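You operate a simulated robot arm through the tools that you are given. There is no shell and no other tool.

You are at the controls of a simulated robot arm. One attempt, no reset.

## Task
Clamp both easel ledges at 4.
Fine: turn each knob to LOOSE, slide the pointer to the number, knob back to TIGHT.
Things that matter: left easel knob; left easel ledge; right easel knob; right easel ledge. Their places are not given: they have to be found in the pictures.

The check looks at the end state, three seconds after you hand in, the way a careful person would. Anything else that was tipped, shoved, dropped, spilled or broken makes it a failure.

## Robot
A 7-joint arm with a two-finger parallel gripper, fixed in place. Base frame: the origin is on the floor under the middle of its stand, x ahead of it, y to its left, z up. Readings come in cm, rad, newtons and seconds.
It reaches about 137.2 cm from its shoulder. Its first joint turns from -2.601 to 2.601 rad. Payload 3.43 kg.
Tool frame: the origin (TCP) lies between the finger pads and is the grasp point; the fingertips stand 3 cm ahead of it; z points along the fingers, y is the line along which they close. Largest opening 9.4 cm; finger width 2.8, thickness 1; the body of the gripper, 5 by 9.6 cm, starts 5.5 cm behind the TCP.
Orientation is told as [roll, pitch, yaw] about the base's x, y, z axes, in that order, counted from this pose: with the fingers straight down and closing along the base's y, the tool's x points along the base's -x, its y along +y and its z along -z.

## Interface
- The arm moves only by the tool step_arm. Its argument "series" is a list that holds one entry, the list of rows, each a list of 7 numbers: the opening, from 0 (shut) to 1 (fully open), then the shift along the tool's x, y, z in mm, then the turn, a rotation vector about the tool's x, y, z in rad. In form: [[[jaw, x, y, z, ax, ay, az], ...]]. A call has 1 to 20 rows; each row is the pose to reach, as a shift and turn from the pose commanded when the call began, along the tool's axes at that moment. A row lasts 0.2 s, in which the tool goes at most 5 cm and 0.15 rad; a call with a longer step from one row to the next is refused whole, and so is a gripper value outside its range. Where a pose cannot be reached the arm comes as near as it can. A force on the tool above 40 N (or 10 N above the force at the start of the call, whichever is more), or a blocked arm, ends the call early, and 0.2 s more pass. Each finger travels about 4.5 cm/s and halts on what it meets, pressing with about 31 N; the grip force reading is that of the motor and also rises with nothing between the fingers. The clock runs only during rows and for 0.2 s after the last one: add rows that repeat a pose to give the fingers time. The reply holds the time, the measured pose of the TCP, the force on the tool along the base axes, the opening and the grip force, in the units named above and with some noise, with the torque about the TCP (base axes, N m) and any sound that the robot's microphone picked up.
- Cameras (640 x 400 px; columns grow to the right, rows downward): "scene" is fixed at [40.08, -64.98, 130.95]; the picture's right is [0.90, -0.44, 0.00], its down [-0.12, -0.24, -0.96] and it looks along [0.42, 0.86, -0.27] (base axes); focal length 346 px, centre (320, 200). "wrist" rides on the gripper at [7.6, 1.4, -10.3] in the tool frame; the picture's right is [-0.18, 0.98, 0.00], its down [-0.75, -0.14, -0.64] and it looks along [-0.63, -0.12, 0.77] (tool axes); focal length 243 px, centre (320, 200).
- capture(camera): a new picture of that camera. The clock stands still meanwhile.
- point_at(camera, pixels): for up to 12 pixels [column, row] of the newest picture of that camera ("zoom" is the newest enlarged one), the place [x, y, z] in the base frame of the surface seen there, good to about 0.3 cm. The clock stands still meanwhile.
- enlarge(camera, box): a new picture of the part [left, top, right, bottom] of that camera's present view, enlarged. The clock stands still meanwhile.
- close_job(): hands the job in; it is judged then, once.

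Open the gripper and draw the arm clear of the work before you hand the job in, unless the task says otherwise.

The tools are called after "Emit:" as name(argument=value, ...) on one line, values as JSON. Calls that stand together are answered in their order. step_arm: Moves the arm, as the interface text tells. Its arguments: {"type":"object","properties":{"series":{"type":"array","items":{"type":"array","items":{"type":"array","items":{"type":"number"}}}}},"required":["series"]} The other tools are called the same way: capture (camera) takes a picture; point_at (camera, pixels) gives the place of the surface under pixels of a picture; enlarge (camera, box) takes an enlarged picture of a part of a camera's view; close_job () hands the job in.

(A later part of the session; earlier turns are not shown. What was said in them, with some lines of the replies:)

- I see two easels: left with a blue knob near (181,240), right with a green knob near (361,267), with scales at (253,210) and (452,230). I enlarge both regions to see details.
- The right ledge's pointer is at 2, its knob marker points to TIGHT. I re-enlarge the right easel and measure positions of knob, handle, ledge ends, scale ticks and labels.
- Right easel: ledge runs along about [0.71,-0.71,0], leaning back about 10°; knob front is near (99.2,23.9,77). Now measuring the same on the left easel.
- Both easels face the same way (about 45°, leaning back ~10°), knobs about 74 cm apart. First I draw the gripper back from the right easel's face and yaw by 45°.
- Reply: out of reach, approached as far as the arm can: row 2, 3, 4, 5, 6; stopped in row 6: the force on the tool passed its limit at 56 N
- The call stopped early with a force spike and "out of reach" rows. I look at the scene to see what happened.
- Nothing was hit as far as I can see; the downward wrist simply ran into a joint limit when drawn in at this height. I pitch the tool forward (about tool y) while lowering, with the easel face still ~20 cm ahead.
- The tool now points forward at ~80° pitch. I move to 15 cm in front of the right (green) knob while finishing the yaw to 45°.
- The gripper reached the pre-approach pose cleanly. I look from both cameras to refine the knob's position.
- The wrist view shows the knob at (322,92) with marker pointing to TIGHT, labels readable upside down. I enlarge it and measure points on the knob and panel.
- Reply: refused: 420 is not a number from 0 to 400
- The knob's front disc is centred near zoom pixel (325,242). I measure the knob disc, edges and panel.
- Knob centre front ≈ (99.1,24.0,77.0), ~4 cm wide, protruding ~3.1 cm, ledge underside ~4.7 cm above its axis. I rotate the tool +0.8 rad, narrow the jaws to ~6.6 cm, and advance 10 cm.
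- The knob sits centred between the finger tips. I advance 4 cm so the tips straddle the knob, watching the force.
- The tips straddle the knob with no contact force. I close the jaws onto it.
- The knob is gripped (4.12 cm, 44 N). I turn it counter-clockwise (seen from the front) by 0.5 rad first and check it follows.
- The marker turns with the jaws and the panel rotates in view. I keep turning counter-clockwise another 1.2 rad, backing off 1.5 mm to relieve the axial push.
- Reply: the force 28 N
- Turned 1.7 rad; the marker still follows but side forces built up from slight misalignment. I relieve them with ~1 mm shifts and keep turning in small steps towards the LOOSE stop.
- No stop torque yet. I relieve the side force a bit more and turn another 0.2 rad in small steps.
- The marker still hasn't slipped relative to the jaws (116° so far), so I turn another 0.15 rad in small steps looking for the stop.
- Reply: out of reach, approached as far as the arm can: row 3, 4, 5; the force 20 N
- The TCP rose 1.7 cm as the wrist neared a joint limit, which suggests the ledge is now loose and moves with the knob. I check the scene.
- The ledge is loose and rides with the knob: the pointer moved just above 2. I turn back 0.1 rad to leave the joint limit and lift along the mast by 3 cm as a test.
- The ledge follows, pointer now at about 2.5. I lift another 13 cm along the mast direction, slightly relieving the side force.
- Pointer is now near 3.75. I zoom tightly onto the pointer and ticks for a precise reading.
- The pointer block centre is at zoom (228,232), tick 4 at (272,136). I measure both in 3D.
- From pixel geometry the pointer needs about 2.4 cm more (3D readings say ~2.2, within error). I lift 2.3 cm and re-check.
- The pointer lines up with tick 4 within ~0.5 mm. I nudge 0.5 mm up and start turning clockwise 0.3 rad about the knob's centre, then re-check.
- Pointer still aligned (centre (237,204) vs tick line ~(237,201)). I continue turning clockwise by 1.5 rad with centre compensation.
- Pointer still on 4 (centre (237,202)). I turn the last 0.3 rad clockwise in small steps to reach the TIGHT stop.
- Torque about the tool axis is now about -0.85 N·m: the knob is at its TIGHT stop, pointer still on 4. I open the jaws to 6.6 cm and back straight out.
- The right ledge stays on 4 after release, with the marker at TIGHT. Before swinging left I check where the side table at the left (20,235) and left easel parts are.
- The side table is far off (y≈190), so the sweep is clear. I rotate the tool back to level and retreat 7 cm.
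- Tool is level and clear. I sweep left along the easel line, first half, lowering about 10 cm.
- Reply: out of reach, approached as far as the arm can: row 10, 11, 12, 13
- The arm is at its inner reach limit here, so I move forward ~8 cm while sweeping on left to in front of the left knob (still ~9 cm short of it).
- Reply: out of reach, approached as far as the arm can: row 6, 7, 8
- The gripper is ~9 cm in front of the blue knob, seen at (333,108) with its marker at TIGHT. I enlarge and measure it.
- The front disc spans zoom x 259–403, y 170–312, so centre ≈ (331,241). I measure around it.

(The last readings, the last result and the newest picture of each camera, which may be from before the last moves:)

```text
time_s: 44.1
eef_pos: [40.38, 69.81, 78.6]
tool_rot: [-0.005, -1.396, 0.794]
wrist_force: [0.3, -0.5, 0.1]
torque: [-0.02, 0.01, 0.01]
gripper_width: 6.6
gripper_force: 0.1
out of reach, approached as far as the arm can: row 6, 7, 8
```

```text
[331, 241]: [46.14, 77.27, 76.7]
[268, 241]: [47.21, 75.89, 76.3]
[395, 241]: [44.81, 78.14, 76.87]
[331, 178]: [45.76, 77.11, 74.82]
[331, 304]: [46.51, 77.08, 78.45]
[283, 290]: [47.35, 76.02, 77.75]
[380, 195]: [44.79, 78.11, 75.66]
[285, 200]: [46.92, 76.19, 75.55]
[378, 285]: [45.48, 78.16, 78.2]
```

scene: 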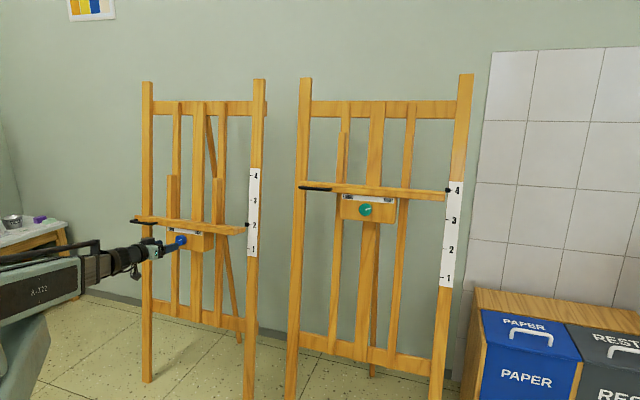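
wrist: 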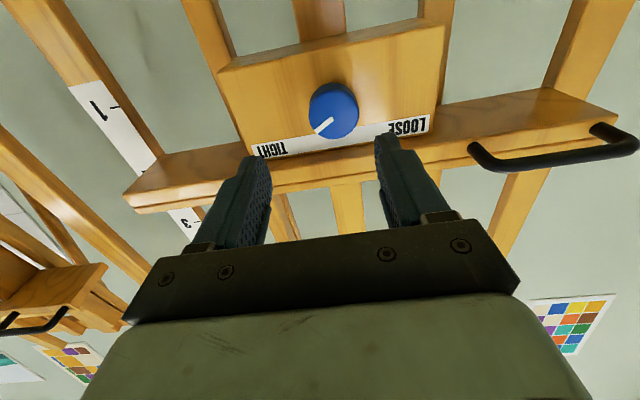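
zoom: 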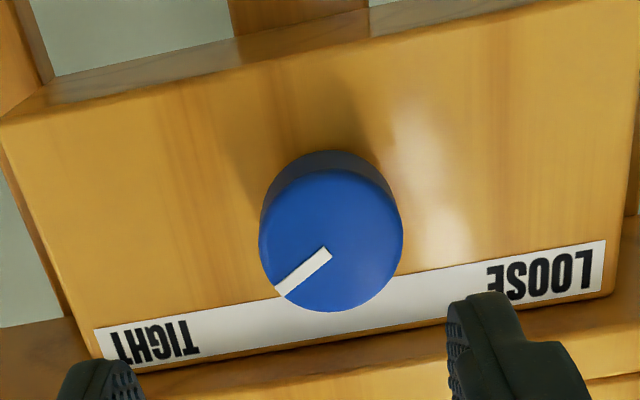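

The blue knob centre is at e≈-21.9 (1.1 cm left of my line) with height ≈ the tool line. I shift over, rotate +0.9 rad and advance 4.5 cm.

Emit:
step_arm(series=[[[0.67, 0.5, 3, 0, 0, 0, 0.1], [0.65, 1, 6, 0, 0, 0, 0.2], [0.65, 1.5, 9, 5, 0, 0, 0.3], [0.65, 2, 11, 10, 0, 0, 0.4], [0.65, 2, 11, 15, 0, 0, 0.5], [0.65, 2, 11, 20, 0, 0, 0.6], [0.65, 2, 11, 25, 0, 0, 0.7], [0.65, 2, 11, 30, 0, 0, 0.8], [0.65, 2, 11, 38, 0, 0, 0.9], [0.65, 2, 11, 45, 0, 0, 0.9], [0.65, 2, 11, 45, 0, 0, 0.9]]])

Emit:
capture(camera="wrist")

Emit:
enlarge(camera="scene", box=[110, 200, 230, 275])

```text
time_s: 46.5
eef_pos: [42.72, 73.77, 77.71]
tool_rot: [1.352, -0.66, -0.65]
wrist_force: [-0.5, 0.7, 0.1]
torque: [-0.01, 0.01, 0.02]
gripper_width: 6.1
gripper_force: 0.0
```

```text
taken
```

wrist: 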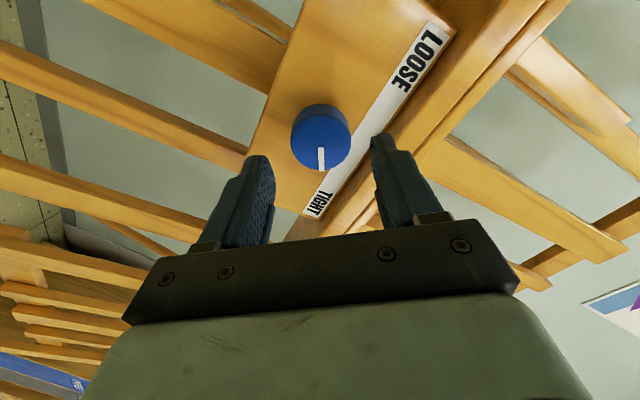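

```text
5.33 times, centred on (170, 238) of scene
```

zoom: 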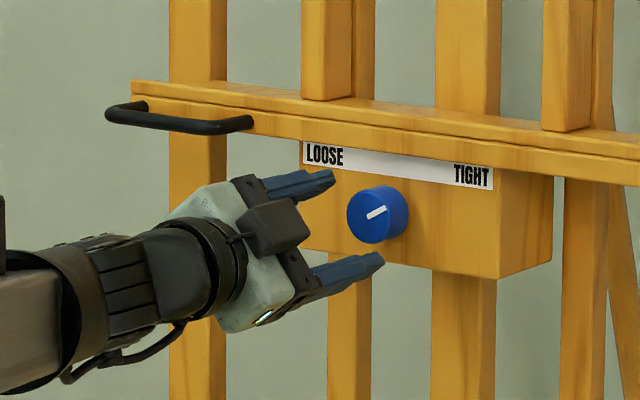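

Well centred on the knob now (seen at (320,138), same as with the right one). I advance 4.3 cm to straddle it.

Emit:
step_arm(series=[[[0.65, 0, 0, 10, 0, 0, 0], [0.65, 0, 0, 20, 0, 0, 0], [0.65, 0, 0, 30, 0, 0, 0], [0.65, 0, 0, 38, 0, 0, 0], [0.65, 0, 0, 43, 0, 0, 0], [0.65, 0, 0, 43, 0, 0, 0]]])

Emit:
capture(camera="wrist")

Emit:
enlarge(camera="scene", box=[110, 200, 230, 275])

```text
time_s: 47.9
eef_pos: [45.73, 76.83, 76.99]
tool_rot: [1.351, -0.66, -0.65]
wrist_force: [0.0, -0.4, -0.6]
torque: [-0.01, -0.02, 0.0]
gripper_width: 6.1
gripper_force: 0.0
```

```text
taken
```

wrist: 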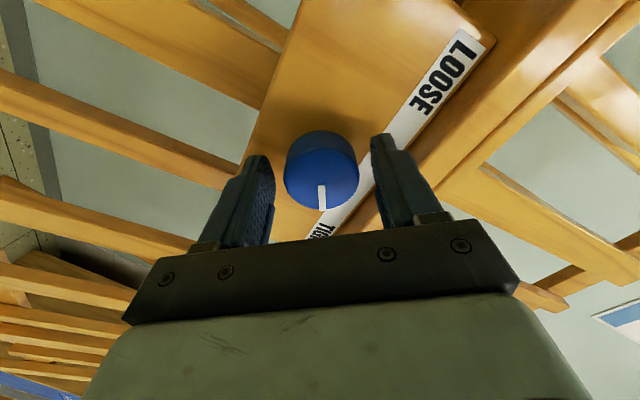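

```text
5.33 times, centred on (170, 238) of scene
```

zoom: 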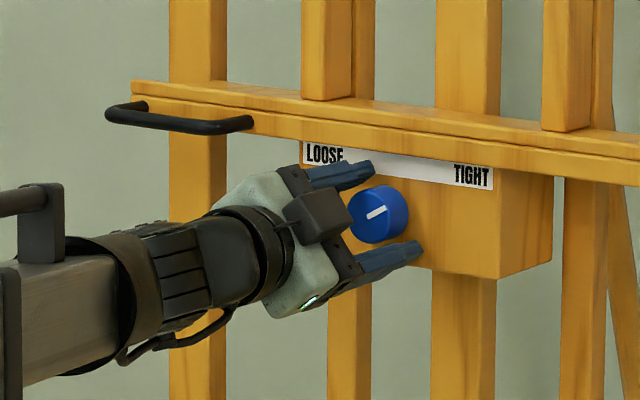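

The tips straddle the blue knob without contact. I shift 1 mm along tool x (offset learnt on the first knob) and close the jaws.

Emit:
step_arm(series=[[[0.65, 1.1, 0, 0, 0, 0, 0], [0.5, 1.1, 0, 0, 0, 0, 0], [0.3, 1.1, 0, 0, 0, 0, 0], [0.2, 1.1, 0, 0, 0, 0, 0], [0.2, 1.1, 0, 0, 0, 0, 0], [0.2, 1.1, 0, 0, 0, 0, 0]]])

Emit:
enlarge(camera="wrist", box=[220, 100, 420, 240])

```text
time_s: 49.3
eef_pos: [45.63, 76.76, 76.94]
tool_rot: [1.351, -0.66, -0.649]
wrist_force: [-1.7, 5.7, 6.2]
torque: [0.18, -0.22, -0.01]
gripper_width: 4.13
gripper_force: 44.5
```

```text
2.86 times, centred on (320, 170) of wrist
```

zoom: 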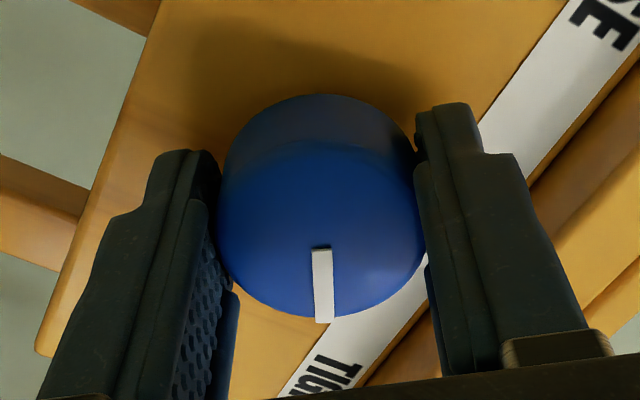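

Gripped at 4.13 cm. I relieve 0.4 mm sideways and turn counter-clockwise 1.2 rad.

Emit:
step_arm(series=[[[0.2, 0, 0.4, 0, 0, 0, 0], [0.2, 0, 0.4, 0, 0, 0, -0.08], [0.2, 0, 0.4, 0, 0, 0, -0.16], [0.2, 0, 0.4, 0, 0, 0, -0.24], [0.2, 0, 0.4, 0, 0, 0, -0.32], [0.2, 0, 0.4, 0, 0, 0, -0.4], [0.2, 0, 0.4, 0, 0, 0, -0.5], [0.2, 0, 0.4, 0, 0, 0, -0.6], [0.2, 0, 0.4, 0, 0, 0, -0.7], [0.2, 0, 0.4, 0, 0, 0, -0.8], [0.2, 0, 0.4, 0, 0, 0, -0.9], [0.2, 0, 0.4, 0, 0, 0, -1.0], [0.2, 0, 0.4, 0, 0, 0, -1.1], [0.2, 0, 0.4, 0, 0, 0, -1.2], [0.2, 0, 0.4, 0, 0, 0, -1.2]]])

Emit:
capture(camera="wrist")

```text
time_s: 52.5
eef_pos: [45.64, 76.77, 76.89]
tool_rot: [-1.041, -1.223, 1.848]
wrist_force: [-16.3, -21.1, -5.0]
torque: [-0.24, 0.19, -0.13]
gripper_width: 4.17
gripper_force: 45.5
```

```text
taken
```

wrist: 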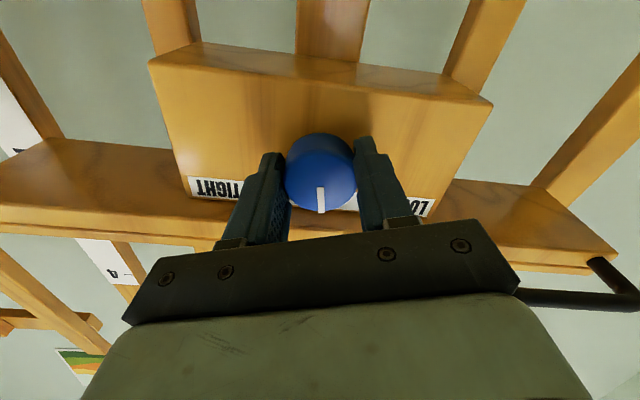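

Marker follows well. Axial push of ~25 N has built up, so I back off 1.3 mm and turn a further 0.6 rad.

Emit:
step_arm(series=[[[0.2, 0.2, 0, -0.7, 0, 0, 0], [0.2, 0.4, 0.1, -1.3, 0, 0, -0.05], [0.2, 0.4, 0.1, -1.3, 0, 0, -0.12], [0.2, 0.4, 0.1, -1.3, 0, 0, -0.2], [0.2, 0.4, 0.1, -1.3, 0, 0, -0.28], [0.2, 0.4, 0.1, -1.3, 0, 0, -0.36], [0.2, 0.4, 0.1, -1.3, 0, 0, -0.44], [0.2, 0.4, 0.1, -1.3, 0, 0, -0.52], [0.2, 0.4, 0.1, -1.3, 0, 0, -0.6], [0.2, 0.4, 0.1, -1.3, 0, 0, -0.6]]])

```text
time_s: 54.7
eef_pos: [45.75, 76.69, 76.73]
tool_rot: [-1.349, -0.657, 2.219]
wrist_force: [26.4, -0.4, -1.7]
torque: [0.03, -0.06, -0.16]
gripper_width: 4.13
gripper_force: 44.9
```

Turned 1.8 rad. I relieve the side force (0.8 mm right, 0.8 mm in) and turn another 0.25 rad toward LOOSE.

Emit:
step_arm(series=[[[0.2, 0.6, -0.5, 0.8, 0, 0, 0], [0.2, 0.6, -0.5, 0.8, 0, 0, -0.05], [0.2, 0.6, -0.5, 0.8, 0, 0, -0.1], [0.2, 0.6, -0.5, 0.8, 0, 0, -0.15], [0.2, 0.6, -0.5, 0.8, 0, 0, -0.2], [0.2, 0.6, -0.5, 0.8, 0, 0, -0.25], [0.2, 0.6, -0.5, 0.8, 0, 0, -0.25]]])

Emit:
enlarge(camera="wrist", box=[220, 100, 420, 240])

```text
time_s: 56.3
eef_pos: [45.68, 76.57, 76.86]
tool_rot: [-1.38, -0.412, 2.278]
wrist_force: [16.0, -6.8, -1.6]
torque: [0.06, -0.02, -0.11]
gripper_width: 4.15
gripper_force: 44.8
```

```text
2.86 times, centred on (320, 170) of wrist
```

zoom: 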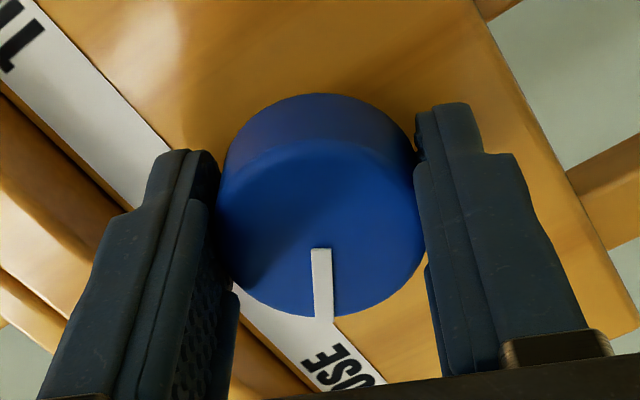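

No slip and no stop yet at 2.05 rad. I turn 0.12 rad more, then try a 5 mm lift to see if it is loose.

Emit:
step_arm(series=[[[0.2, 0.3, -0.3, 0, 0, 0, -0.04], [0.2, 0.3, -0.3, 0, 0, 0, -0.08], [0.2, 0.3, -0.3, 0, 0, 0, -0.12], [0.2, 0.3, -0.3, 0, 0, 0, -0.12]]])

Emit:
enlarge(camera="wrist", box=[220, 100, 420, 240])

```text
time_s: 57.3
eef_pos: [45.68, 76.79, 76.97]
tool_rot: [-1.39, -0.294, 2.306]
wrist_force: [6.5, 3.4, -0.5]
torque: [0.55, 0.35, -0.38]
gripper_width: 4.19
gripper_force: 45.4
```

```text
2.86 times, centred on (320, 170) of wrist
```

zoom: 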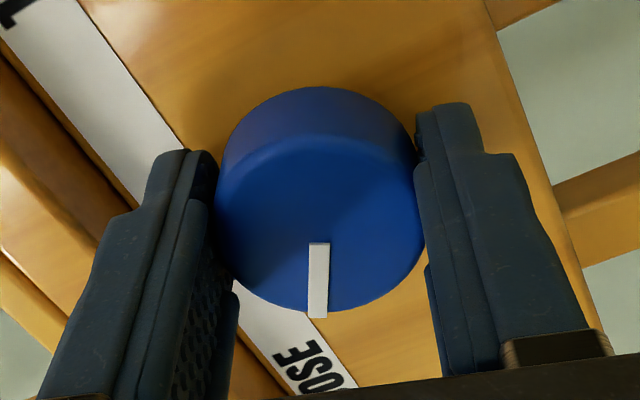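

Torque about the tool axis is +0.7 N·m: the LOOSE stop is reached. I ease back 0.03 rad and lift along the mast 15 cm at 1 cm per row.

Emit:
step_arm(series=[[[0.2, 0, 0, 0, 0, 0, 0.03], [0.2, -1.5, -4.8, 0, 0, 0, 0.03], [0.2, -4.4, -14.3, 0, 0, 0, 0.03], [0.2, -7.4, -23.9, 0, 0, 0, 0.03], [0.2, -10.4, -33.4, 0, 0, 0, 0.03], [0.2, -13.3, -43, 0, 0, 0, 0.03], [0.2, -16.3, -52.5, 0, 0, 0, 0.03], [0.2, -19.2, -62.1, 0, 0, 0, 0.03], [0.2, -22.2, -71.6, 0, 0, 0, 0.03], [0.2, -25.2, -81.2, 0, 0, 0, 0.03], [0.2, -28.1, -90.7, 0, 0, 0, 0.03], [0.2, -31.1, -100.3, 0, 0, 0, 0.03], [0.2, -34, -109.8, 0, 0, 0, 0.03], [0.2, -37, -119.4, 0, 0, 0, 0.03], [0.2, -40, -128.9, 0, 0, 0, 0.03], [0.2, -42.9, -138.5, 0, 0, 0, 0.03], [0.2, -44.4, -143.3, 0, 0, 0, 0.03], [0.2, -44.4, -143.3, 0, 0, 0, 0.03]]])

Emit:
enlarge(camera="scene", box=[110, 140, 310, 280])

```text
time_s: 61.1
eef_pos: [47.44, 78.69, 91.27]
tool_rot: [-1.397, -0.329, 2.299]
wrist_force: [-14.1, 3.9, -9.2]
torque: [0.1, 0.22, 1.25]
gripper_width: 4.17
gripper_force: 44.8
out of reach, approached as far as the arm can: row 17, 18
```

```text
2.86 times, centred on (210, 210) of scene
```

zoom: 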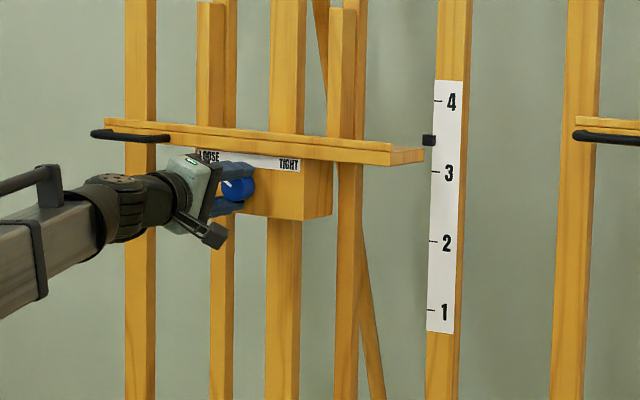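

The ledge rose to ~3.45, then the wrist hit a reach limit near this turn angle. I turn back 0.15 rad and try lifting 2 cm more, watching the force.

Emit:
step_arm(series=[[[0.2, 0, 0, 0, 0, 0, 0.05], [0.2, 0, 0, 0, 0, 0, 0.1], [0.2, 0, 0, 0, 0, 0, 0.15], [0.2, -0.7, -2.4, 0, 0, 0, 0.15], [0.2, -1.5, -4.8, 0, 0, 0, 0.15], [0.2, -2.2, -7.2, 0, 0, 0, 0.15], [0.2, -3, -9.6, 0, 0, 0, 0.15], [0.2, -3, -9.6, 0, 0, 0, 0.15]]])

Emit:
enlarge(camera="scene", box=[110, 140, 310, 280])

```text
time_s: 62.9
eef_pos: [47.55, 78.68, 92.38]
tool_rot: [-1.376, -0.472, 2.267]
wrist_force: [-8.3, 9.7, -10.2]
torque: [-0.53, 0.41, -0.44]
gripper_width: 4.17
gripper_force: 44.6
```

```text
2.86 times, centred on (210, 210) of scene
```

zoom: 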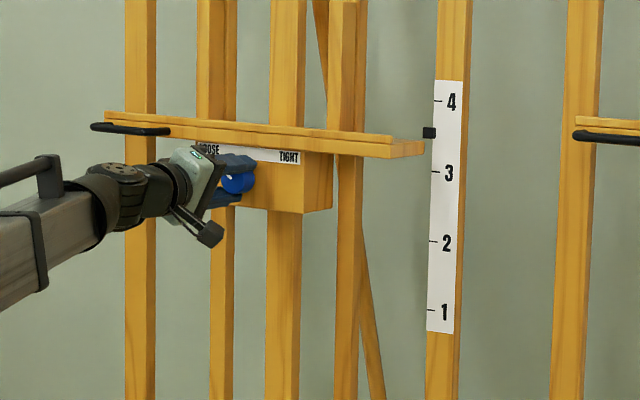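

It still slides freely (pointer ~3.55, load still ~10 N). I turn back another 0.1 rad and lift 3.7 cm.

Emit:
step_arm(series=[[[0.2, -0.3, 0.2, 0, 0, 0, 0.05], [0.2, -0.5, 0.3, 0, 0, 0, 0.1], [0.2, -2.8, -4.1, 0, 0, 0, 0.1], [0.2, -5.1, -8.6, 0, 0, 0, 0.1], [0.2, -7.4, -13, 0, 0, 0, 0.1], [0.2, -9.7, -17.4, 0, 0, 0, 0.1], [0.2, -12, -21.9, 0, 0, 0, 0.1], [0.2, -14.3, -26.3, 0, 0, 0, 0.1], [0.2, -17.6, -32.5, 0, 0, 0, 0.1], [0.2, -17.6, -32.5, 0, 0, 0, 0.1]]])

Emit:
enlarge(camera="scene", box=[225, 160, 289, 200])

```text
time_s: 65.1
eef_pos: [48.0, 79.15, 95.89]
tool_rot: [-1.363, -0.57, 2.241]
wrist_force: [2.7, -11.3, -6.2]
torque: [-0.37, 0.24, -0.73]
gripper_width: 4.15
gripper_force: 45.1
```

```text
10.00 times, centred on (257, 180) of scene
```

zoom: 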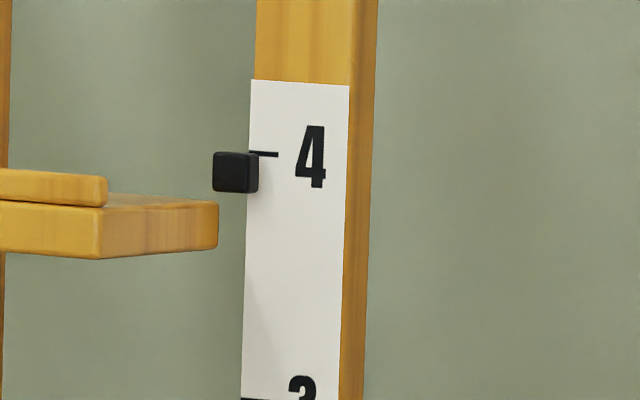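

The pointer centre (232,172) sits ~20 px (≈0.76 cm) below the tick-4 line. I lift another 7.5 mm.

Emit:
step_arm(series=[[[0.2, -1, -2, 0, 0, 0, 0], [0.2, -2.2, -4, 0, 0, 0, 0], [0.2, -3.9, -6.4, 0, 0, 0, 0], [0.2, -3.9, -6.4, 0, 0, 0, 0]]])

Emit:
enlarge(camera="scene", box=[233, 160, 281, 190])

```text
time_s: 66.1
eef_pos: [48.12, 79.33, 96.6]
tool_rot: [-1.365, -0.568, 2.245]
wrist_force: [-4.3, -14.3, -9.5]
torque: [-0.52, 0.33, -0.62]
gripper_width: 4.16
gripper_force: 45.1
```

```text
13.33 times, centred on (257, 175) of scene
```

zoom: 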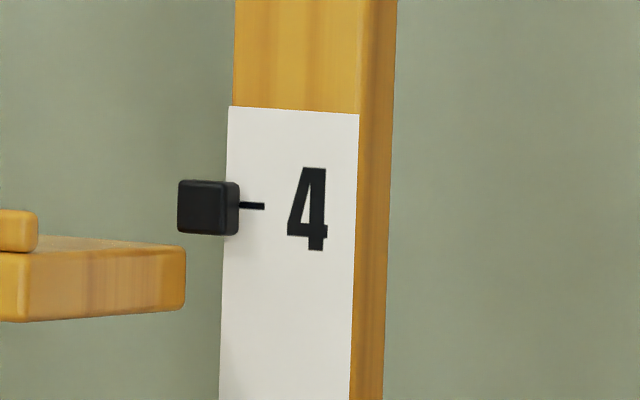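

Pointer is ~0.1 cm below the tick line. I lift 0.8 mm, ease off axially 0.5 mm, turn clockwise 0.4 rad and re-check.

Emit:
step_arm(series=[[[0.2, -0.44, -0.67, -0.5, 0, 0, 0], [0.2, -0.44, -0.67, -0.5, 0, 0, 0.05], [0.2, -0.44, -0.6, -0.5, 0, 0, 0.12], [0.2, -0.45, -0.55, -0.5, 0, 0, 0.2], [0.2, -0.47, -0.5, -0.5, 0, 0, 0.3], [0.2, -0.49, -0.44, -0.5, 0, 0, 0.4], [0.2, -0.49, -0.44, -0.5, 0, 0, 0.4]]])

Emit:
enlarge(camera="scene", box=[233, 160, 281, 190])

```text
time_s: 67.7
eef_pos: [48.12, 79.17, 96.73]
tool_rot: [-1.266, -0.956, 2.103]
wrist_force: [3.3, -3.2, -10.3]
torque: [-0.48, 0.41, -0.41]
gripper_width: 4.13
gripper_force: 44.9
```

```text
13.33 times, centred on (257, 175) of scene
```

zoom: 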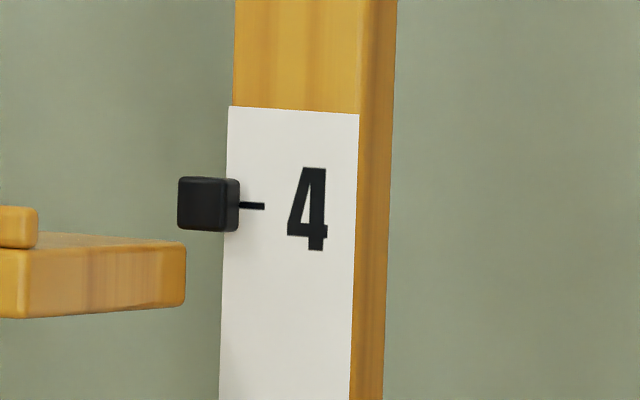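

Pointer centre (202,204) now matches the tick line within ~0.3 mm. I continue turning clockwise 1.2 rad.

Emit:
step_arm(series=[[[0.2, 0, 0.06, 0, 0, 0, 0.1], [0.2, -0.01, 0.12, 0, 0, 0, 0.2], [0.2, -0.03, 0.18, 0, 0, 0, 0.3], [0.2, -0.05, 0.23, 0, 0, 0, 0.4], [0.2, -0.07, 0.29, 0, 0, 0, 0.5], [0.2, -0.1, 0.34, 0, 0, 0, 0.6], [0.2, -0.14, 0.39, 0, 0, 0, 0.7], [0.2, -0.18, 0.43, 0, 0, 0, 0.8], [0.2, -0.23, 0.47, 0, 0, 0, 0.9], [0.2, -0.28, 0.5, 0, 0, 0, 1.0], [0.2, -0.33, 0.53, 0, 0, 0, 1.1], [0.2, -0.38, 0.56, 0, 0, 0, 1.2], [0.2, -0.38, 0.56, 0, 0, 0, 1.2]]])

Emit:
enlarge(camera="scene", box=[233, 160, 281, 190])

Emit:
enlarge(camera="wrist", box=[220, 100, 420, 240])

```text
time_s: 70.5
eef_pos: [48.2, 79.32, 96.63]
tool_rot: [1.27, -0.94, -0.545]
wrist_force: [15.1, -14.3, 0.5]
torque: [0.15, -0.29, -0.58]
gripper_width: 4.14
gripper_force: 45.0
```

```text
13.33 times, centred on (257, 175) of scene
```

zoom: 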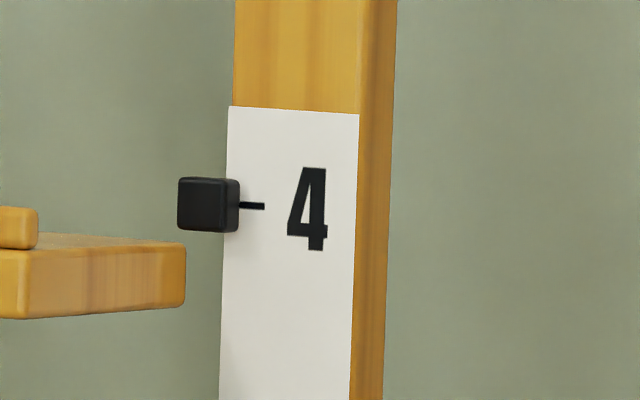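

```text
2.86 times, centred on (320, 170) of wrist
```

zoom: 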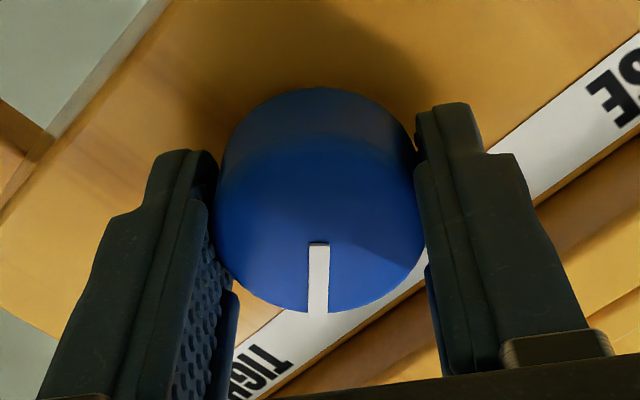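

Pointer unchanged. I relieve the sideways load and turn the last ~0.3 rad to the TIGHT stop.

Emit:
step_arm(series=[[[0.2, -0.46, -0.66, 0, 0, 0, 0], [0.2, -0.46, -0.66, 0, 0, 0, 0.05], [0.2, -0.46, -0.66, 0, 0, 0, 0.1], [0.2, -0.46, -0.66, 0, 0, 0, 0.15], [0.2, -0.46, -0.66, 0, 0, 0, 0.2], [0.2, -0.46, -0.66, 0, 0, 0, 0.25], [0.2, -0.46, -0.66, 0, 0, 0, 0.3], [0.2, -0.46, -0.66, 0, 0, 0, 0.3]]])

Emit:
enlarge(camera="scene", box=[233, 160, 281, 190])

Emit:
enlarge(camera="wrist", box=[220, 100, 420, 240])

```text
time_s: 72.3
eef_pos: [48.19, 79.25, 96.75]
tool_rot: [1.352, -0.649, -0.651]
wrist_force: [5.5, -10.3, -8.2]
torque: [-0.24, 0.11, -0.42]
gripper_width: 4.17
gripper_force: 44.8
```

```text
13.33 times, centred on (257, 175) of scene
```

zoom: 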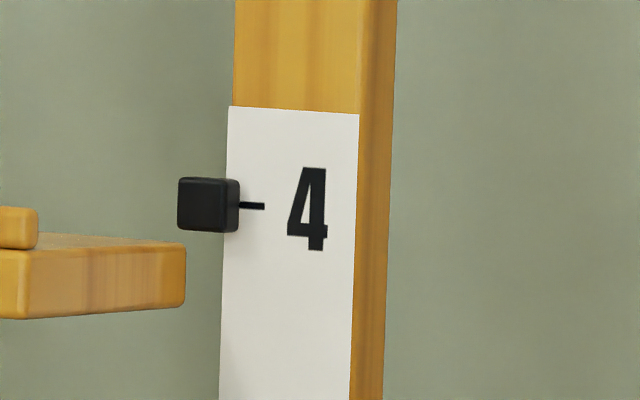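

```text
2.86 times, centred on (320, 170) of wrist
```

zoom: 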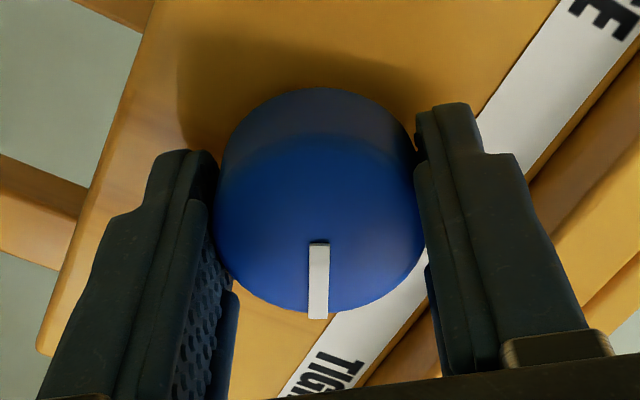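

No stop torque yet (the marker is just past its initial angle), so I turn a bit further, up to 0.15 rad, until the stop is felt as with the right knob.

Emit:
step_arm(series=[[[0.2, 0, 0, 0, 0, 0, 0.04], [0.2, 0, 0, 0, 0, 0, 0.08], [0.2, 0, 0, 0, 0, 0, 0.12], [0.2, 0, 0, 0, 0, 0, 0.12]]])

Emit:
enlarge(camera="wrist", box=[220, 100, 420, 240])

Emit:
enlarge(camera="scene", box=[233, 160, 281, 190])

```text
time_s: 73.3
eef_pos: [48.15, 79.22, 96.74]
tool_rot: [1.368, -0.533, -0.682]
wrist_force: [6.9, -12.5, -10.0]
torque: [-0.52, -0.16, -0.27]
gripper_width: 4.08
gripper_force: 45.2
```

```text
2.86 times, centred on (320, 170) of wrist
```

zoom: 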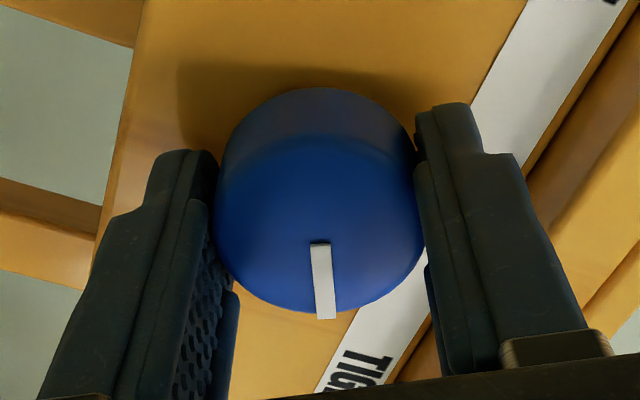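

```text
13.33 times, centred on (257, 175) of scene
```

zoom: 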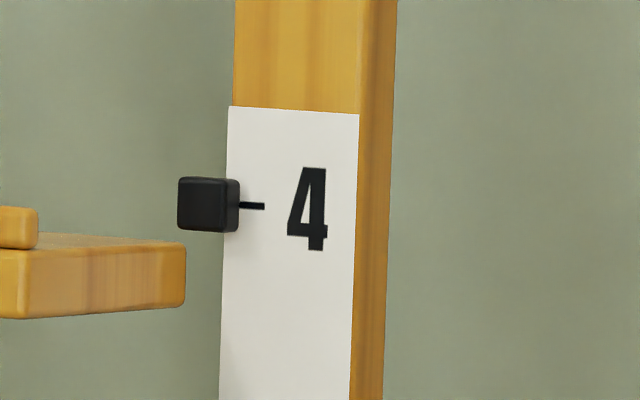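

The marker has slipped a little in the jaws with -0.43 N·m about the axis: TIGHT stop reached, pointer on 4. I open the jaws and back straight out.

Emit:
step_arm(series=[[[0.45, 0, 0, 0, 0, 0, 0], [0.55, 0, 0, 0, 0, 0, 0], [0.65, 0, 0, 0, 0, 0, 0], [0.65, 0, 0, 0, 0, 0, 0], [0.65, 0, 0, -10, 0, 0, 0], [0.65, 0, 0, -25, 0, 0, 0], [0.65, 0, 0, -40, 0, 0, 0], [0.65, 0, 0, -60, 0, 0, 0], [0.65, 0, 0, -80, 0, 0, 0], [0.65, 0, 0, -80, 0, 0, 0]]])

Emit:
capture(camera="wrist")

Emit:
enlarge(camera="scene", box=[233, 160, 281, 190])

Emit:
enlarge(camera="scene", box=[110, 140, 310, 280])

```text
time_s: 75.5
eef_pos: [42.52, 73.6, 98.02]
tool_rot: [1.368, -0.531, -0.683]
wrist_force: [-0.1, 0.2, 0.1]
torque: [0.01, 0.0, 0.03]
gripper_width: 6.09
gripper_force: 0.2
```

```text
taken
```

wrist: 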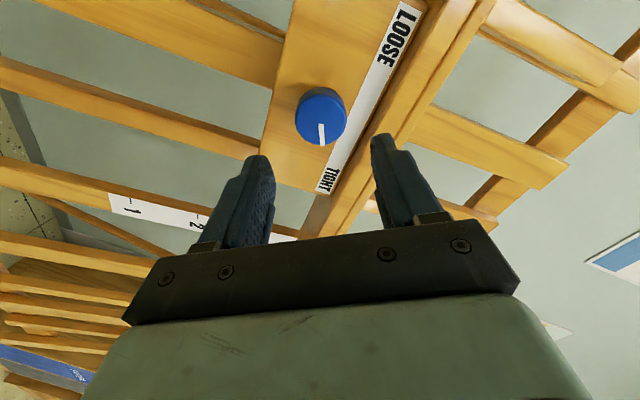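

```text
13.33 times, centred on (257, 175) of scene
```

zoom: 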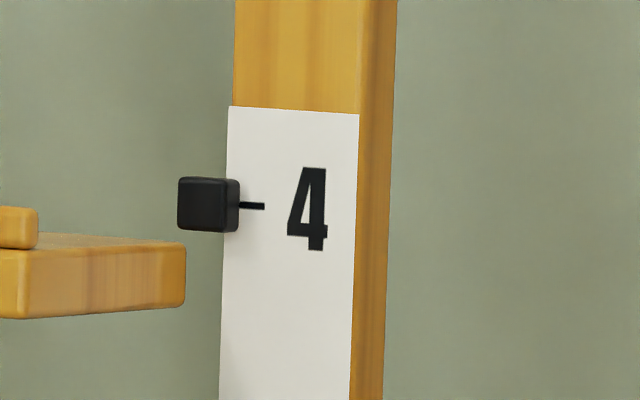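

```text
2.86 times, centred on (210, 210) of scene
```

zoom: 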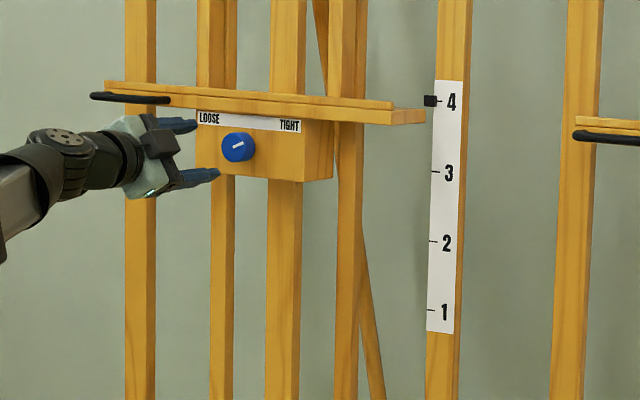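

Left pointer stays on 4 and the marker points to TIGHT after release. I retreat further, open fully and roll the tool level, and check the right easel too.

Emit:
step_arm(series=[[[0.65, 0, 0, -10, 0, 0, -0.1], [0.65, 0, 0, -20, 0, 0, -0.2], [0.7, 0, 0, -30, 0, 0, -0.3], [0.8, 0, 0, -40, 0, 0, -0.4], [0.9, 0, 0, -50, 0, 0, -0.5], [1, 0, 0, -50, 0, 0, -0.6], [1, 0, 0, -50, 0, 0, -0.7], [1, 0, 0, -50, 0, 0, -0.8], [1, 0, 0, -50, 0, 0, -0.9], [1, 0, 0, -50, 0, 0, -1.03], [1, 0, 0, -50, 0, 0, -1.03]]])

Emit:
enlarge(camera="scene", box=[280, 140, 480, 280])

Emit:
enlarge(camera="scene", box=[430, 175, 478, 205])

Emit:
capture(camera="wrist")

```text
time_s: 77.9
eef_pos: [39.03, 70.21, 98.91]
tool_rot: [-0.014, -1.397, 0.799]
wrist_force: [-0.7, 0.4, -0.1]
torque: [0.02, 0.02, -0.02]
gripper_width: 9.37
gripper_force: 0.0
```

```text
2.86 times, centred on (380, 210) of scene
```

zoom: 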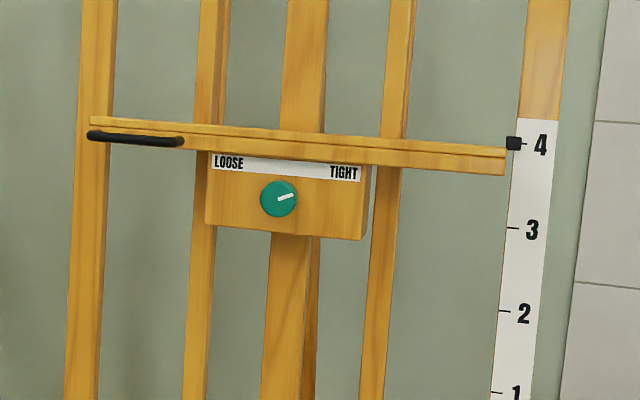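

```text
13.33 times, centred on (454, 190) of scene
```

zoom: 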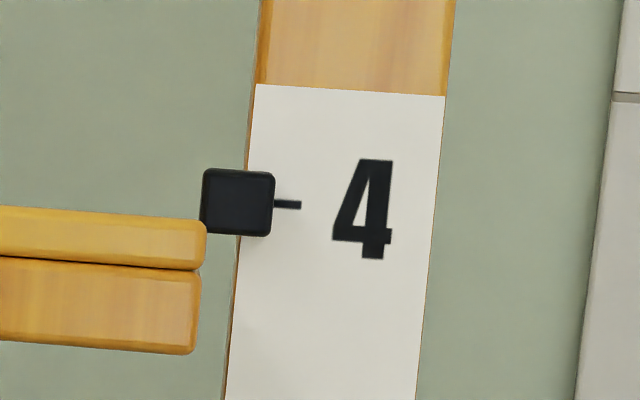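

```text
taken
```

wrist: 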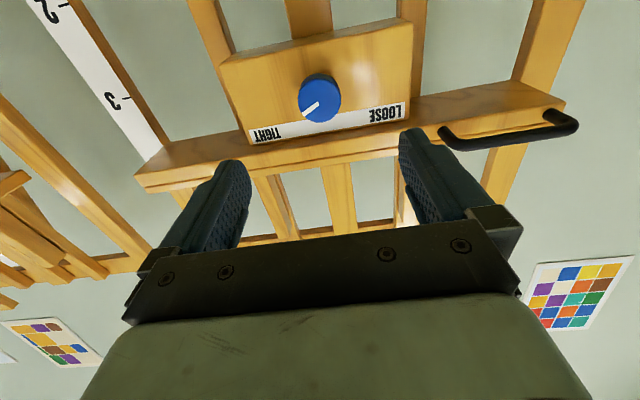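

Both pointers sit on 4 and both markers point at TIGHT. I draw the open gripper away to the free space between the easels, well in front of them.

Emit:
step_arm(series=[[[1, 0, -15, 0, 0, 0, 0], [1, 0, -40, 0, 0, 0, 0], [1, 0, -70, 0, 0, 0, 0], [1, 0, -100, 0, 0, 0, 0], [1, 0, -135, 0, 0, 0, 0], [1, 0, -170, 0, 0, 0, 0], [1, 0, -205, 0, 0, 0, 0], [1, 0, -240, 0, 0, 0, 0], [1, 0, -275, 0, 0, 0, 0], [1, 0, -305, 0, 0, 0, 0], [1, 0, -325, 0, 0, 0, 0], [1, 0, -335, 0, 0, 0, 0], [1, 0, -335, 0, 0, 0, 0]]])

Emit:
capture(camera="scene")

```text
time_s: 80.7
eef_pos: [61.05, 48.71, 100.41]
tool_rot: [-1.244, -1.443, 1.916]
wrist_force: [0.9, -0.1, 0.3]
torque: [-0.03, 0.01, 0.0]
gripper_width: 9.4
gripper_force: 0.1
out of reach, approached as far as the arm can: row 8, 9, 10, 11, 12, 13
```

```text
taken
```

scene: 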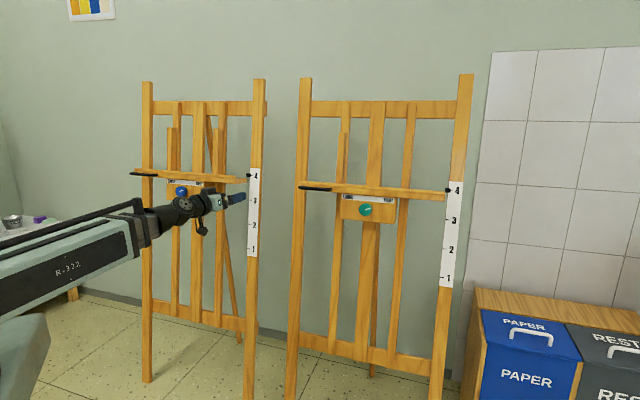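

The arm is clear of both easels (tips ~17 cm in front). I make one last close check of both pointers before handing in.

Emit:
enlarge(camera="scene", box=[160, 150, 280, 225])

Emit:
enlarge(camera="scene", box=[340, 160, 480, 248])

```text
5.33 times, centred on (220, 188) of scene
```

zoom: 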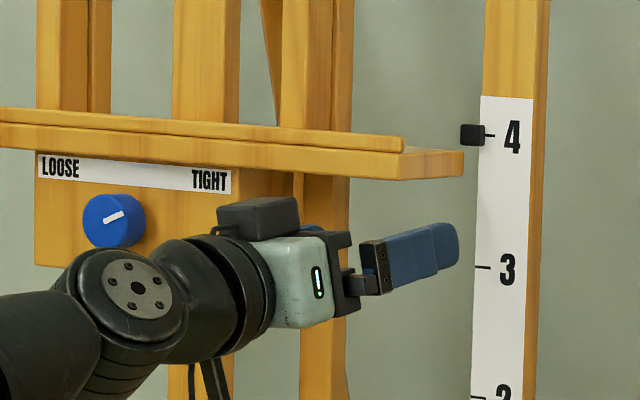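

```text
4.55 times, centred on (410, 204) of scene
```

zoom: 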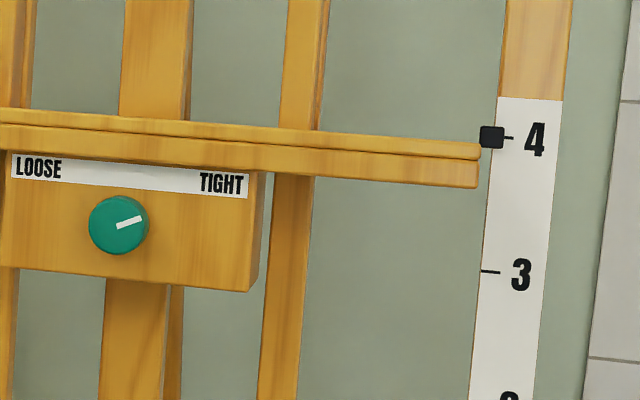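

Both pointers read 4, at zoom (473,134) on the left and (491,137) on the right. Both knob markers point to TIGHT and the gripper is open and clear, so I hand the job in.

Emit:
close_job()

```text
The job is handed in.
```

Both easel ledges are now clamped at 4, and I've handed the job in. I don't have the check's result yet.

- **Pointers:** both line up with the 4 mark to within about 0.5 mm in the zoomed pictures. Neither moved after I let go of its knob.
- **Knobs:** I turned each one back until I felt its stop, and both markers point to TIGHT.
- **Surroundings:** I saw nothing tipped or shoved. The one force spike (56 N) came at the very start, while I was drawing the arm back from the right easel. I put it down to a joint limit, because the pictures showed nothing touched.
- **Arm:** the gripper is open and stopped in front of the gap between the easels, clear of both.
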